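You operate a simulated robot arm through the tools that you are given. There is no shell and no other tool. Be economical: measure what you need, move in short steps, check, and stop when the job is done.

The job below is to be done with a simulated robot arm. You get a single attempt, and the scene is never put back.

JOB
Put the +400 die key from the parts bench on top of the spool of red wire.
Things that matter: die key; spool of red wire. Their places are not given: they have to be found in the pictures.

The check looks at the end state, three seconds after you hand in, the way a careful person would. Anything else that was tipped, shoved, dropped, spilled or broken makes it a failure.

ROBOT AND FRAMES
A 7-joint arm with a two-finger parallel gripper, fixed in place. Base frame: the origin is at the foot of the arm, x ahead of it, y to its left, z up; the work surface is at about z = 0.8. Readings come in m, degrees, newtons and seconds.
With the tool pointing down near the work surface it reaches from about 0.24 to 0.68 m from the base axis. Its first joint turns from -66.0 to 66.0 degrees. Payload 2.4 kg.
The TCP is the grasp point between the finger pads, 0.03 m short of the fingertips. In the tool frame z runs along the fingers and y along their closing line. Largest opening 0.094 m; finger width 0.028, thickness 0.01; the body of the gripper, 0.05 by 0.096 m, starts 0.055 m behind the TCP.
Orientation is that of the tool frame in the base frame, as a unit quaternion [x, y, z, w]. With the fingers straight down and closing along the base's y, the tool's x points along the base's -x, its y along +y and its z along -z.

CONTROLS
- The arm moves only by the tool drive_tool. Its argument "moves" is a list of rows, each a list of 3 entries, a list of its own where there are three numbers: the turn, a rotation vector about the base's x, y, z in degrees, then the shift along the base's x, y, z in m, then the closure in counts, from 0 (fully open) to 255 (shut). In form: [[[ax, ay, az], [dx, dy, dz], fingers], ...]. A call has 1 to 8 rows; each row shifts and turns the commanded pose from where the row before left it. Each row takes 0.2 s and may step no farther than 0.05 m and 8.6 degrees from the row before; otherwise, or with a gripper value out of range, the whole call is refused. Where a pose cannot be reached the arm comes as near as it can. A force on the tool above 40 N (or 10 N above the force at the start of the call, whichever is more), or a blocked arm, ends the call early, and 0.2 s more pass. Each finger travels about 0.153 m/s and halts on what it meets, pressing with about 21 N; the grip force reading is that of the motor and also rises with nothing between the fingers. The clock runs only during rows and for 0.2 s after the last one: add rows that do not move to give the fingers time. It gives the time, the measured TCP pose, the force on the tool (base axes), the opening and the grip force at its end, in the units of the frame above (readings bear some noise), and new pictures: "pictures" is both (left out), scene, wrist or none.
- Cameras (640 x 400 px; columns grow to the right, rows downward): "scene" is fixed at [0.0465, 0.4978, 1.4198]; the picture's right is [-0.53, -0.85, 0.00], its down [-0.66, 0.41, -0.63] and it looks along [0.54, -0.33, -0.77] (base axes); focal length 371 px, centre (320, 200). "wrist" rides on the gripper at [-0.037, 0, -0.058] in the tool frame; the picture's right is [0.00, -1.00, 0.00], its down [0.97, 0.00, -0.24] and it looks along [0.24, 0.00, 0.97] (tool axes); focal length 218 px, centre (320, 200).
- probe_pixels(camera, pixels): for up to 12 pixels [column, row] of the newest picture of that camera ("zoom" is the newest enlarged one), the place [x, y, z] in the base frame of the surface seen there, good to about 0.003 m. The clock stands still meanwhile.
- close_up(camera, box): a new picture of the part [left, top, right, bottom] of that camera's present view, enlarged. The clock stands still meanwhile.
- finish_job(): hands the job in; it is judged then, once.

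Work in short steps. Measure before you move; look again where a grasp or a placing could have gone wrong, and mend it. You have 60 turns and 120 pictures in all, those below and enlarged ones among them. Open the gripper and draw the arm clear of the work before you hand the job in, unless the task says otherwise; then end with one line.

The tools are called after ">>>" by a JSON object that holds its "api" and its "payload". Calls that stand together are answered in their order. drive_tool: Moves the arm, as the interface text tells. Its arguments: {"type":"object","properties":{"moves":{"type":"array"},"pictures":{"type":"string","enum":["both","scene","wrist","none"]}},"required":["moves"]} The other tools are called the same way: probe_pixels (camera, pixels) gives the place of the surface under pixels of a picture; close_up (camera, box) takes an enlarged picture of a part of a camera's view; finish_job () hands the job in.

At the start:

```text
t: 0.0
tool_pos: [0.252, 0.1954, 1.0964]
orientation: [0.0, 1.0, 0.0, 0.0]
ft_force: [0.0, 0.2, 0.2]
grip_width: 0.094
grip_force: 0.1
```

scene: 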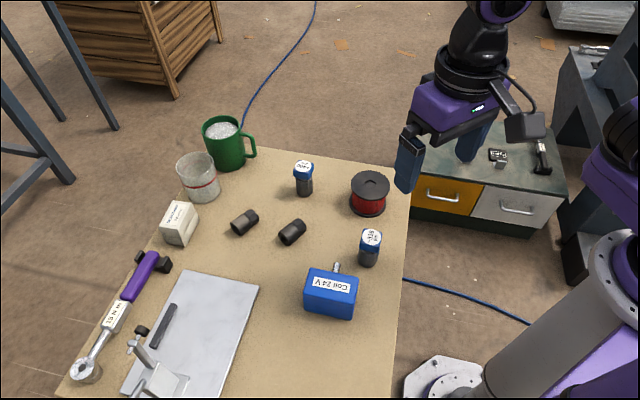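
wrist: 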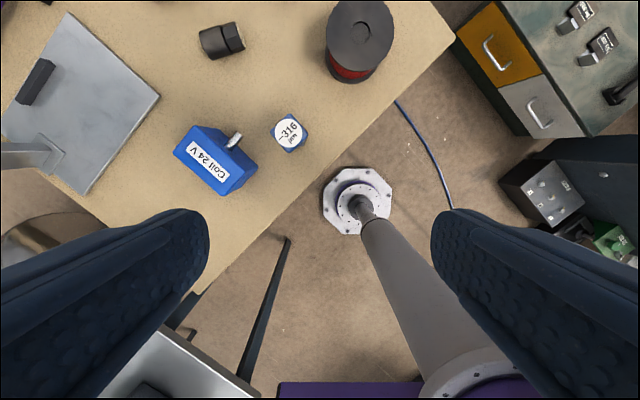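

The scene shows two blue-topped keys, at (303,175) and (370,245); the latter reads -316 in the wrist view. I'll enlarge both to read the labels.

>>> {"api": "close_up", "payload": {"camera": "scene", "box": [270, 140, 430, 240]}}

>>> {"api": "close_up", "payload": {"camera": "scene", "box": [440, 100, 640, 225]}}

>>> {"api": "probe_pixels", "payload": {"camera": "scene", "pixels": [[303, 165], [304, 192], [370, 183], [371, 237], [368, 262], [370, 177], [352, 183], [388, 186], [370, 214], [304, 205], [245, 222], [292, 233]]}}

```text
4.00 times, centred on (350, 190) of scene
```

zoom: 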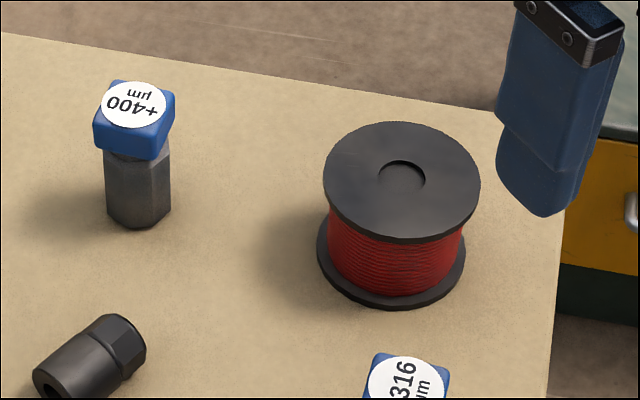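

```text
3.20 times, centred on (540, 162) of scene
```

zoom: 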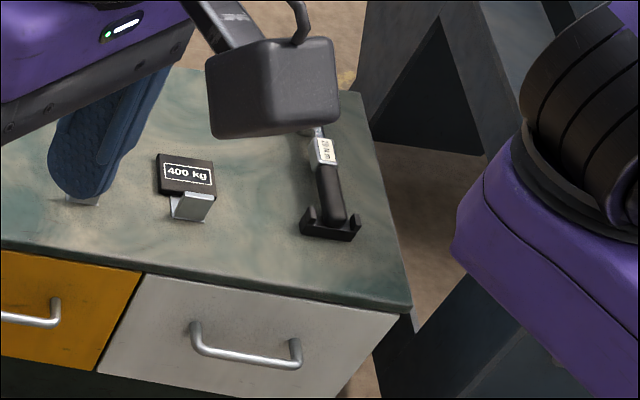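

```text
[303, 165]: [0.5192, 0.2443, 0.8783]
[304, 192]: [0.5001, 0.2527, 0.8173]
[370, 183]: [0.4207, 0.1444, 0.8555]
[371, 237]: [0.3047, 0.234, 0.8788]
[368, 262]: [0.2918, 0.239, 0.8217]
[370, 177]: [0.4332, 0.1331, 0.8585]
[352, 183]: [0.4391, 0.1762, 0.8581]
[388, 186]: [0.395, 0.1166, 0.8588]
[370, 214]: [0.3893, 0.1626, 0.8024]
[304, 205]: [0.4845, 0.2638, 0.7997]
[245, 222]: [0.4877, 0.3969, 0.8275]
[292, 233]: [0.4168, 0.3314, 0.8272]
```

The +400 key is at about (0.52, 0.245), with its top at z 0.878. The spool centre is about (0.42, 0.145), with its top at 0.858. I'll move above the key, staying high, to see how it is turned.

>>> {"api": "drive_tool", "payload": {"moves": [[[0, 0, 0], [0.04, 0.008, 0], 0], [[0, 0, 0], [0.045, 0.008, 0], 0], [[0, 0, 0], [0.045, 0.008, 0], 0], [[0, 0, 0], [0.045, 0.008, 0], 0], [[0, 0, 0], [0.045, 0.008, -0.01], 0], [[0, 0, 0], [0.043, 0.009, -0.02], 0], [[0, 0, 0], [0, 0, -0.02], 0]], "pictures": "wrist"}}

```text
t: 1.6
tool_pos: [0.5143, 0.2438, 1.047]
orientation: [0.0, 1.0, 0.0, 0.0]
ft_force: [0.6, 0.1, -0.1]
grip_width: 0.094
grip_force: 0.0
```

wrist: 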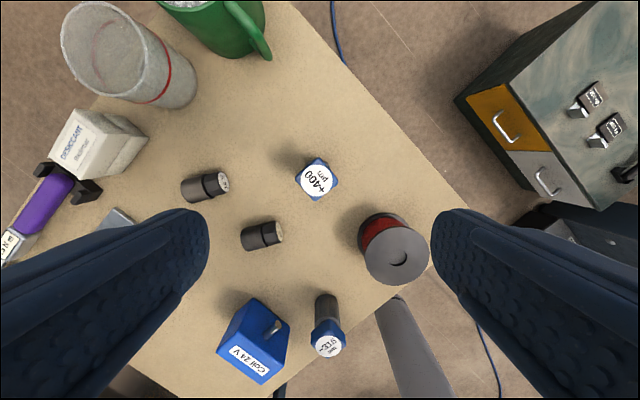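

The +400 label sits at (317,179) and its cap looks turned. I'll enlarge it.

>>> {"api": "close_up", "payload": {"camera": "wrist", "box": [277, 154, 357, 204]}}

>>> {"api": "probe_pixels", "payload": {"camera": "wrist", "pixels": [[317, 180], [296, 180], [338, 181], [318, 160], [315, 199], [397, 257], [397, 228], [397, 284], [364, 255], [428, 257]]}}

```text
8.00 times, centred on (317, 179) of wrist
```

zoom: 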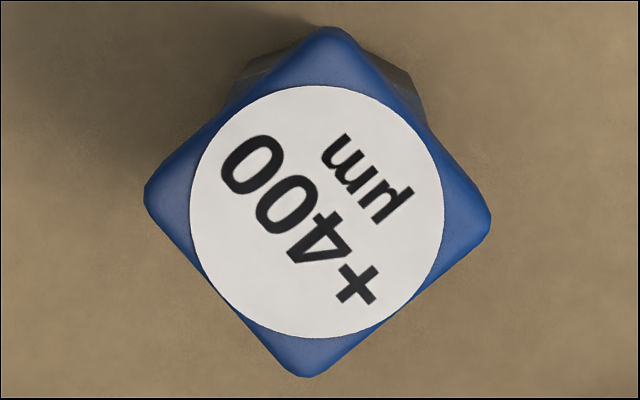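

```text
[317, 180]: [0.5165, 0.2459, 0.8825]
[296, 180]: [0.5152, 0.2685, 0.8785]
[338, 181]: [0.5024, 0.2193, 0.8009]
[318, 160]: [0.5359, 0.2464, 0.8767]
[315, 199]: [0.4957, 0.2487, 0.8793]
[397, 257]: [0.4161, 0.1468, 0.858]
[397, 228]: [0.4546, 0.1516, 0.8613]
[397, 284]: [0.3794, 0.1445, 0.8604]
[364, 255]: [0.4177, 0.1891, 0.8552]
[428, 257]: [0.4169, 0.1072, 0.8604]
```

The cap edges lie about 40.5° off the finger line and its centre is (0.516, 0.246). I'll turn +40.5° about z and come partly down, keeping the fingertips above the cap, then check.

>>> {"api": "drive_tool", "payload": {"moves": [[[0, 0, 8.1], [0.001, 0.002, -0.01], 0], [[0, 0, 8.1], [0, 0, -0.02], 0], [[0, 0, 8.1], [0, 0, -0.02], 0], [[0, 0, 8.1], [0, 0, -0.02], 0], [[0, 0, 8.1], [0, 0, -0.02], 0], [[0, 0, 0], [0, 0, -0.01], 0]], "pictures": "both"}}

```text
t: 3.0
tool_pos: [0.5157, 0.2473, 0.9452]
orientation: [-0.347, 0.938, 0.0, -0.001]
ft_force: [-0.2, -0.8, 0.0]
grip_width: 0.0939
grip_force: 0.0
```

scene: 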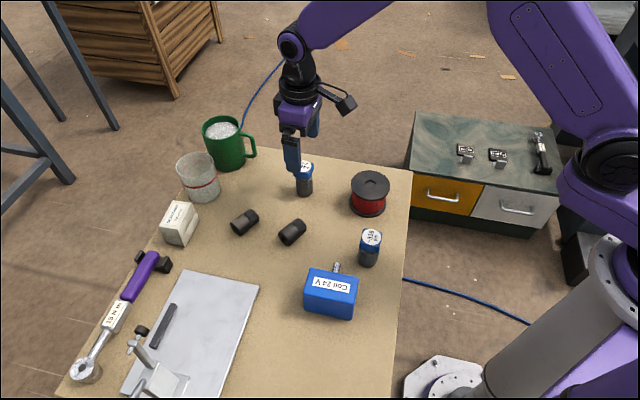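
wrist: 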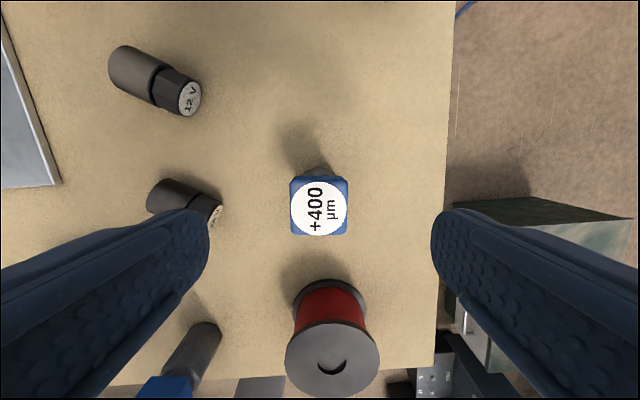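

The key is now square between the fingers at (319,207). I'll go down 0.08 m and close.

>>> {"api": "drive_tool", "payload": {"moves": [[[0, 0, 0], [0, -0.001, -0.04], 0], [[0, 0, 0], [0, 0, -0.025], 0], [[0, 0, 0], [0, 0, -0.017], 0], [[0, 0, 0], [0, 0, 0], 0], [[0, 0, 0], [0, 0, 0], 255], [[0, 0, 0], [0, 0, 0], 255], [[0, 0, 0], [0, 0, 0], 255]], "pictures": "both"}}

```text
t: 4.6
tool_pos: [0.517, 0.2449, 0.8636]
orientation: [-0.345, 0.939, 0.0, 0.0]
ft_force: [-0.3, 0.3, -0.6]
grip_width: 0.0375
grip_force: 21.2
```

scene: 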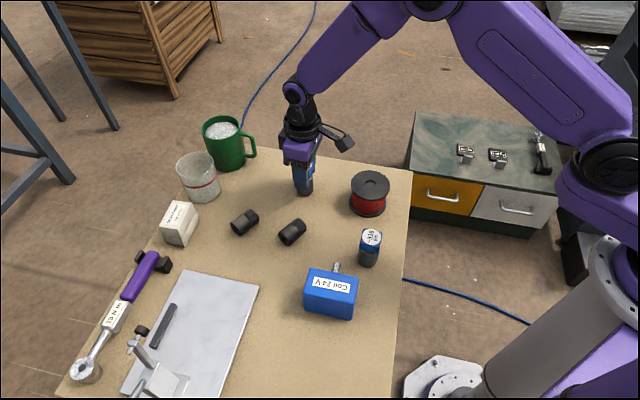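
wrist: 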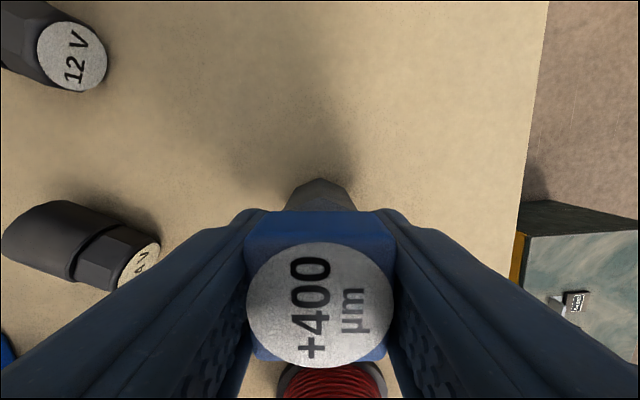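

The cap is gripped at 37.5 mm opening and 21 N. I'll lift it straight up 0.12 m.

>>> {"api": "drive_tool", "payload": {"moves": [[[0, 0, 0], [0, 0, 0.02], 255], [[0, 0, 0], [0, 0, 0.03], 255], [[0, 0, 0], [0, 0, 0.04], 255], [[0, 0, 0], [0, 0, 0.03], 255], [[0, 0, 0], [0, 0, 0], 255]], "pictures": "both"}}

```text
t: 5.8
tool_pos: [0.5167, 0.2451, 0.9843]
orientation: [-0.347, 0.938, 0.0, 0.001]
ft_force: [0.5, -1.1, -0.3]
grip_width: 0.0374
grip_force: 21.4
```

scene: 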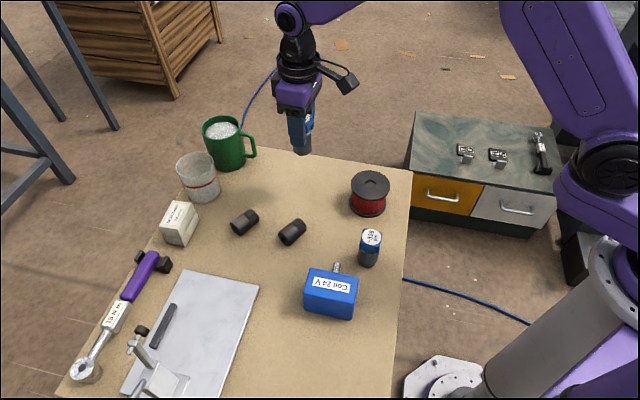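
wrist: 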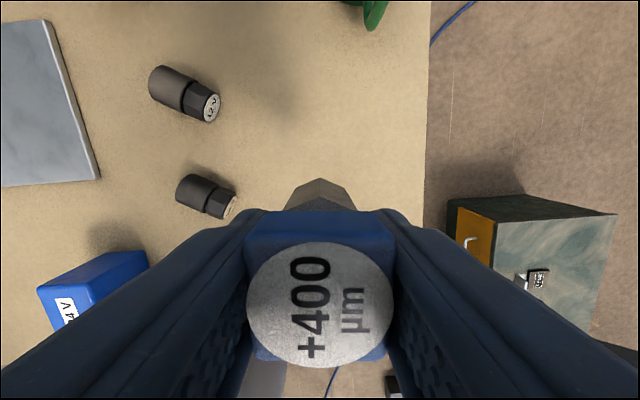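

The key came up cleanly. The spool flange centre, from rim probes on both cameras, is about (0.417, 0.147) with its top near 0.859. I'll carry the key there and check before lowering.

>>> {"api": "drive_tool", "payload": {"moves": [[[0, 0, 0], [-0.02, -0.02, 0], 255], [[0, 0, 0], [-0.025, -0.025, 0], 255], [[0, 0, 0], [-0.025, -0.025, 0], 255], [[0, 0, 0], [-0.02, -0.02, 0], 255], [[0, 0, 0], [-0.009, -0.008, -0.015], 255], [[0, 0, 0], [0, 0, -0.025], 255], [[0, 0, 0], [0, 0, -0.008], 255], [[0, 0, 0], [0, 0, 0], 255]], "pictures": "both"}}

>>> {"api": "close_up", "payload": {"camera": "scene", "box": [306, 120, 434, 220]}}

```text
t: 7.6
tool_pos: [0.4178, 0.1473, 0.9372]
orientation: [-0.346, 0.938, 0.0, -0.001]
ft_force: [0.4, -0.5, -2.0]
grip_width: 0.0374
grip_force: 21.2
```

scene: 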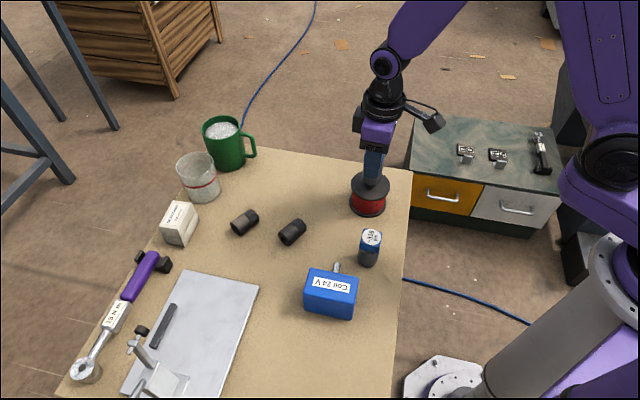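
wrist: 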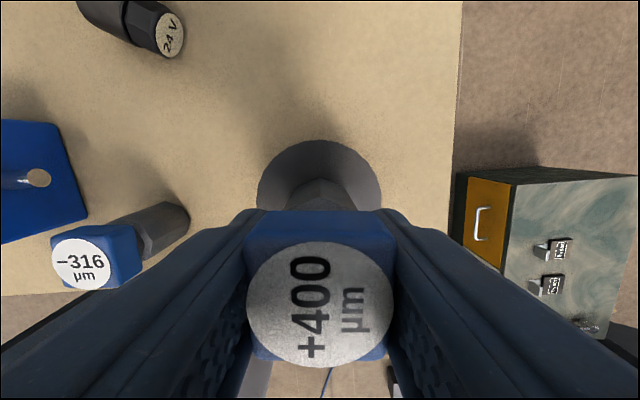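

```text
4.00 times, centred on (370, 170) of scene
```

zoom: 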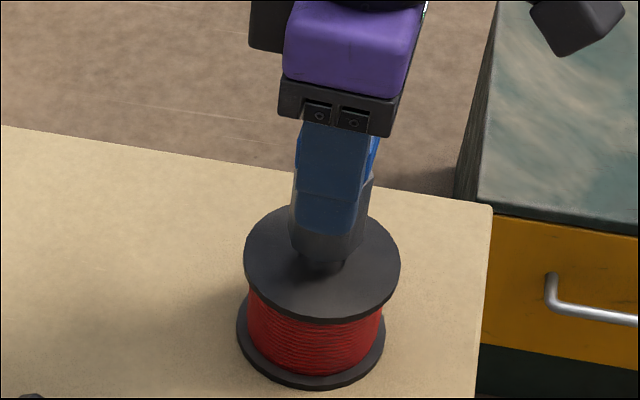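

The key is centred over the flange with about 14 mm of gap. I'll lower 11 mm and read the force.

>>> {"api": "drive_tool", "payload": {"moves": [[[0, 0, 0], [0, 0, -0.006], 255], [[0, 0, 0], [0, 0, -0.005], 255], [[0, 0, 0], [0, 0, 0], 255]], "pictures": "none"}}

```text
t: 8.4
tool_pos: [0.4173, 0.1468, 0.9253]
orientation: [-0.347, 0.938, -0.001, -0.001]
ft_force: [-0.3, 0.4, -0.9]
grip_width: 0.0373
grip_force: 21.5
```

No contact force yet, so I'll continue in 1 mm steps.

>>> {"api": "drive_tool", "payload": {"moves": [[[0, 0, 0], [0, 0, -0.001], 255], [[0, 0, 0], [0, 0, -0.001], 255], [[0, 0, 0], [0, 0, 0], 255]], "pictures": "none"}}

>>> {"api": "close_up", "payload": {"camera": "scene", "box": [338, 150, 402, 220]}}

```text
t: 9.2
tool_pos: [0.4159, 0.1474, 0.9242]
orientation: [-0.346, 0.938, 0.0, 0.0]
ft_force: [-1.3, -0.7, 2.8]
grip_width: 0.0375
grip_force: 21.8
```

```text
5.71 times, centred on (370, 185) of scene
```

zoom: 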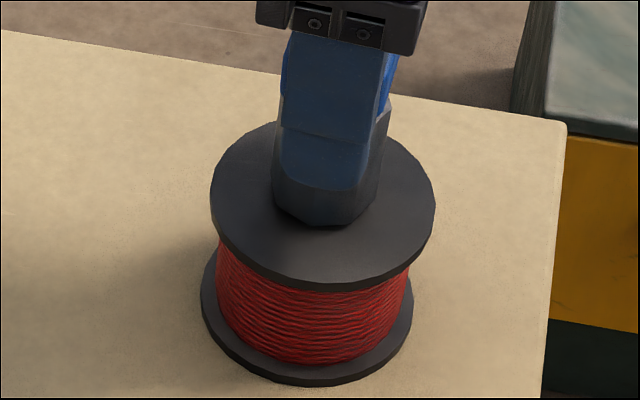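

Force has risen to +2.8 N and may be first contact. I'll press one more millimetre to confirm.

>>> {"api": "drive_tool", "payload": {"moves": [[[0, 0, 0], [0, 0, -0.001], 255], [[0, 0, 0], [0, 0, 0], 255]], "pictures": "none"}}

```text
t: 9.8
tool_pos: [0.4173, 0.1474, 0.9224]
orientation: [-0.346, 0.938, 0.0, 0.0]
ft_force: [-3.4, 1.0, 22.1]
grip_width: 0.0375
grip_force: 21.5
```

Contact is clear at 22 N. I'll back off half a millimetre and open the fingers slowly.

>>> {"api": "drive_tool", "payload": {"moves": [[[0, 0, 0], [0, 0, 0.001], 255], [[0, 0, 0], [0, 0, 0], 150], [[0, 0, 0], [0, 0, 0], 100], [[0, 0, 0], [0, 0, 0], 50], [[0, 0, 0], [0, 0, 0], 30], [[0, 0, 0], [0, 0, 0], 30]], "pictures": "both"}}

```text
t: 11.2
tool_pos: [0.4167, 0.1467, 0.9241]
orientation: [-0.347, 0.938, -0.001, 0.0]
ft_force: [-0.4, 0.3, -0.4]
grip_width: 0.083
grip_force: 0.1
```

scene: 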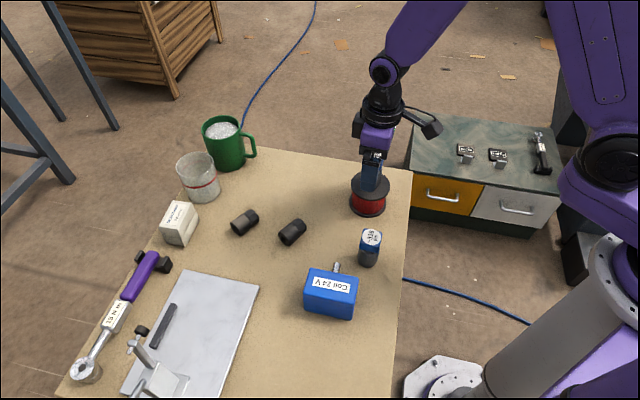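
wrist: 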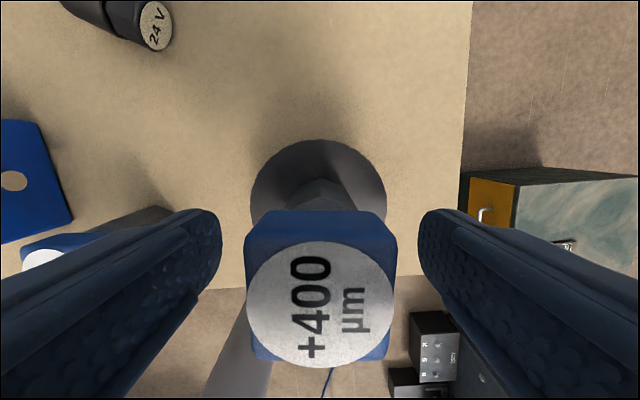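

The fingers are clear on both sides of the key. I'll go straight up 0.16 m, then draw back.

>>> {"api": "drive_tool", "payload": {"moves": [[[0, 0, 0], [0, 0, 0.015], 30], [[0, 0, 0], [0, 0, 0.03], 30], [[0, 0, 0], [0, 0, 0.04], 0], [[0, 0, 0], [0, 0, 0.045], 0], [[0, 0, 0], [0, 0, 0.045], 0], [[0, 0, 0], [-0.045, 0, 0.01], 0], [[0, 0, 0], [-0.045, 0, 0], 0], [[0, 0, 0], [0, 0, 0], 0]], "pictures": "both"}}

>>> {"api": "close_up", "payload": {"camera": "scene", "box": [290, 120, 450, 220]}}

```text
t: 13.0
tool_pos: [0.3273, 0.1477, 1.1089]
orientation: [-0.346, 0.938, 0.0, 0.0]
ft_force: [0.8, -0.4, -0.4]
grip_width: 0.0942
grip_force: 0.1
```

scene: 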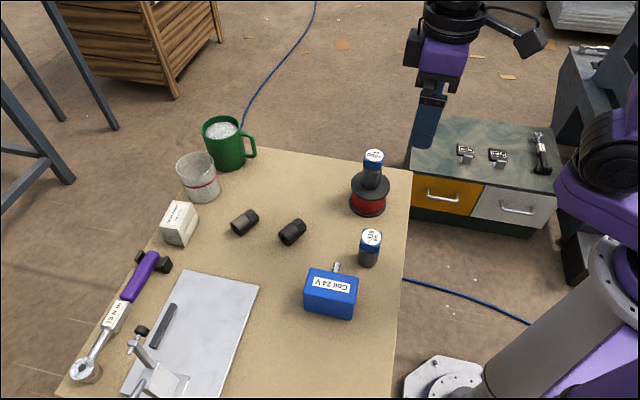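
wrist: 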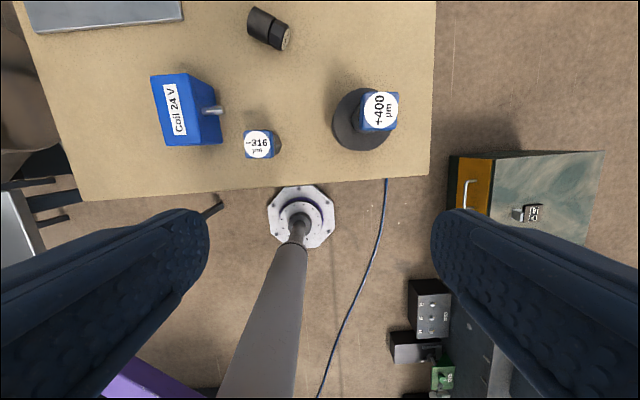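

```text
4.00 times, centred on (370, 170) of scene
```

zoom: 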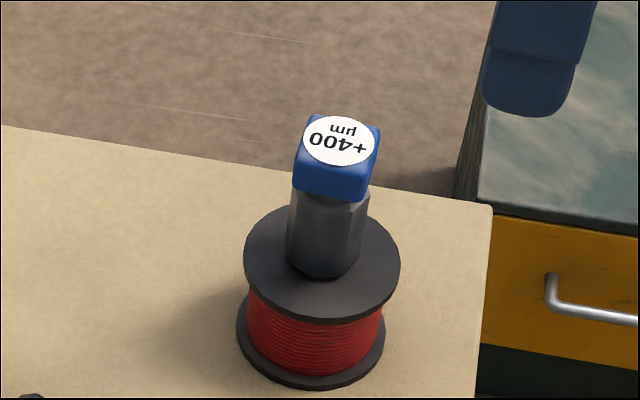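

The +400 key stands upright in the middle of the red wire spool. The arm is clear, and nothing else looks moved, so I'm handing in.

>>> {"api": "finish_job", "payload": {}}

```text
The job is handed in.
```

The +400 die key is standing upright on top of the spool of red wire, and the job has been handed in.
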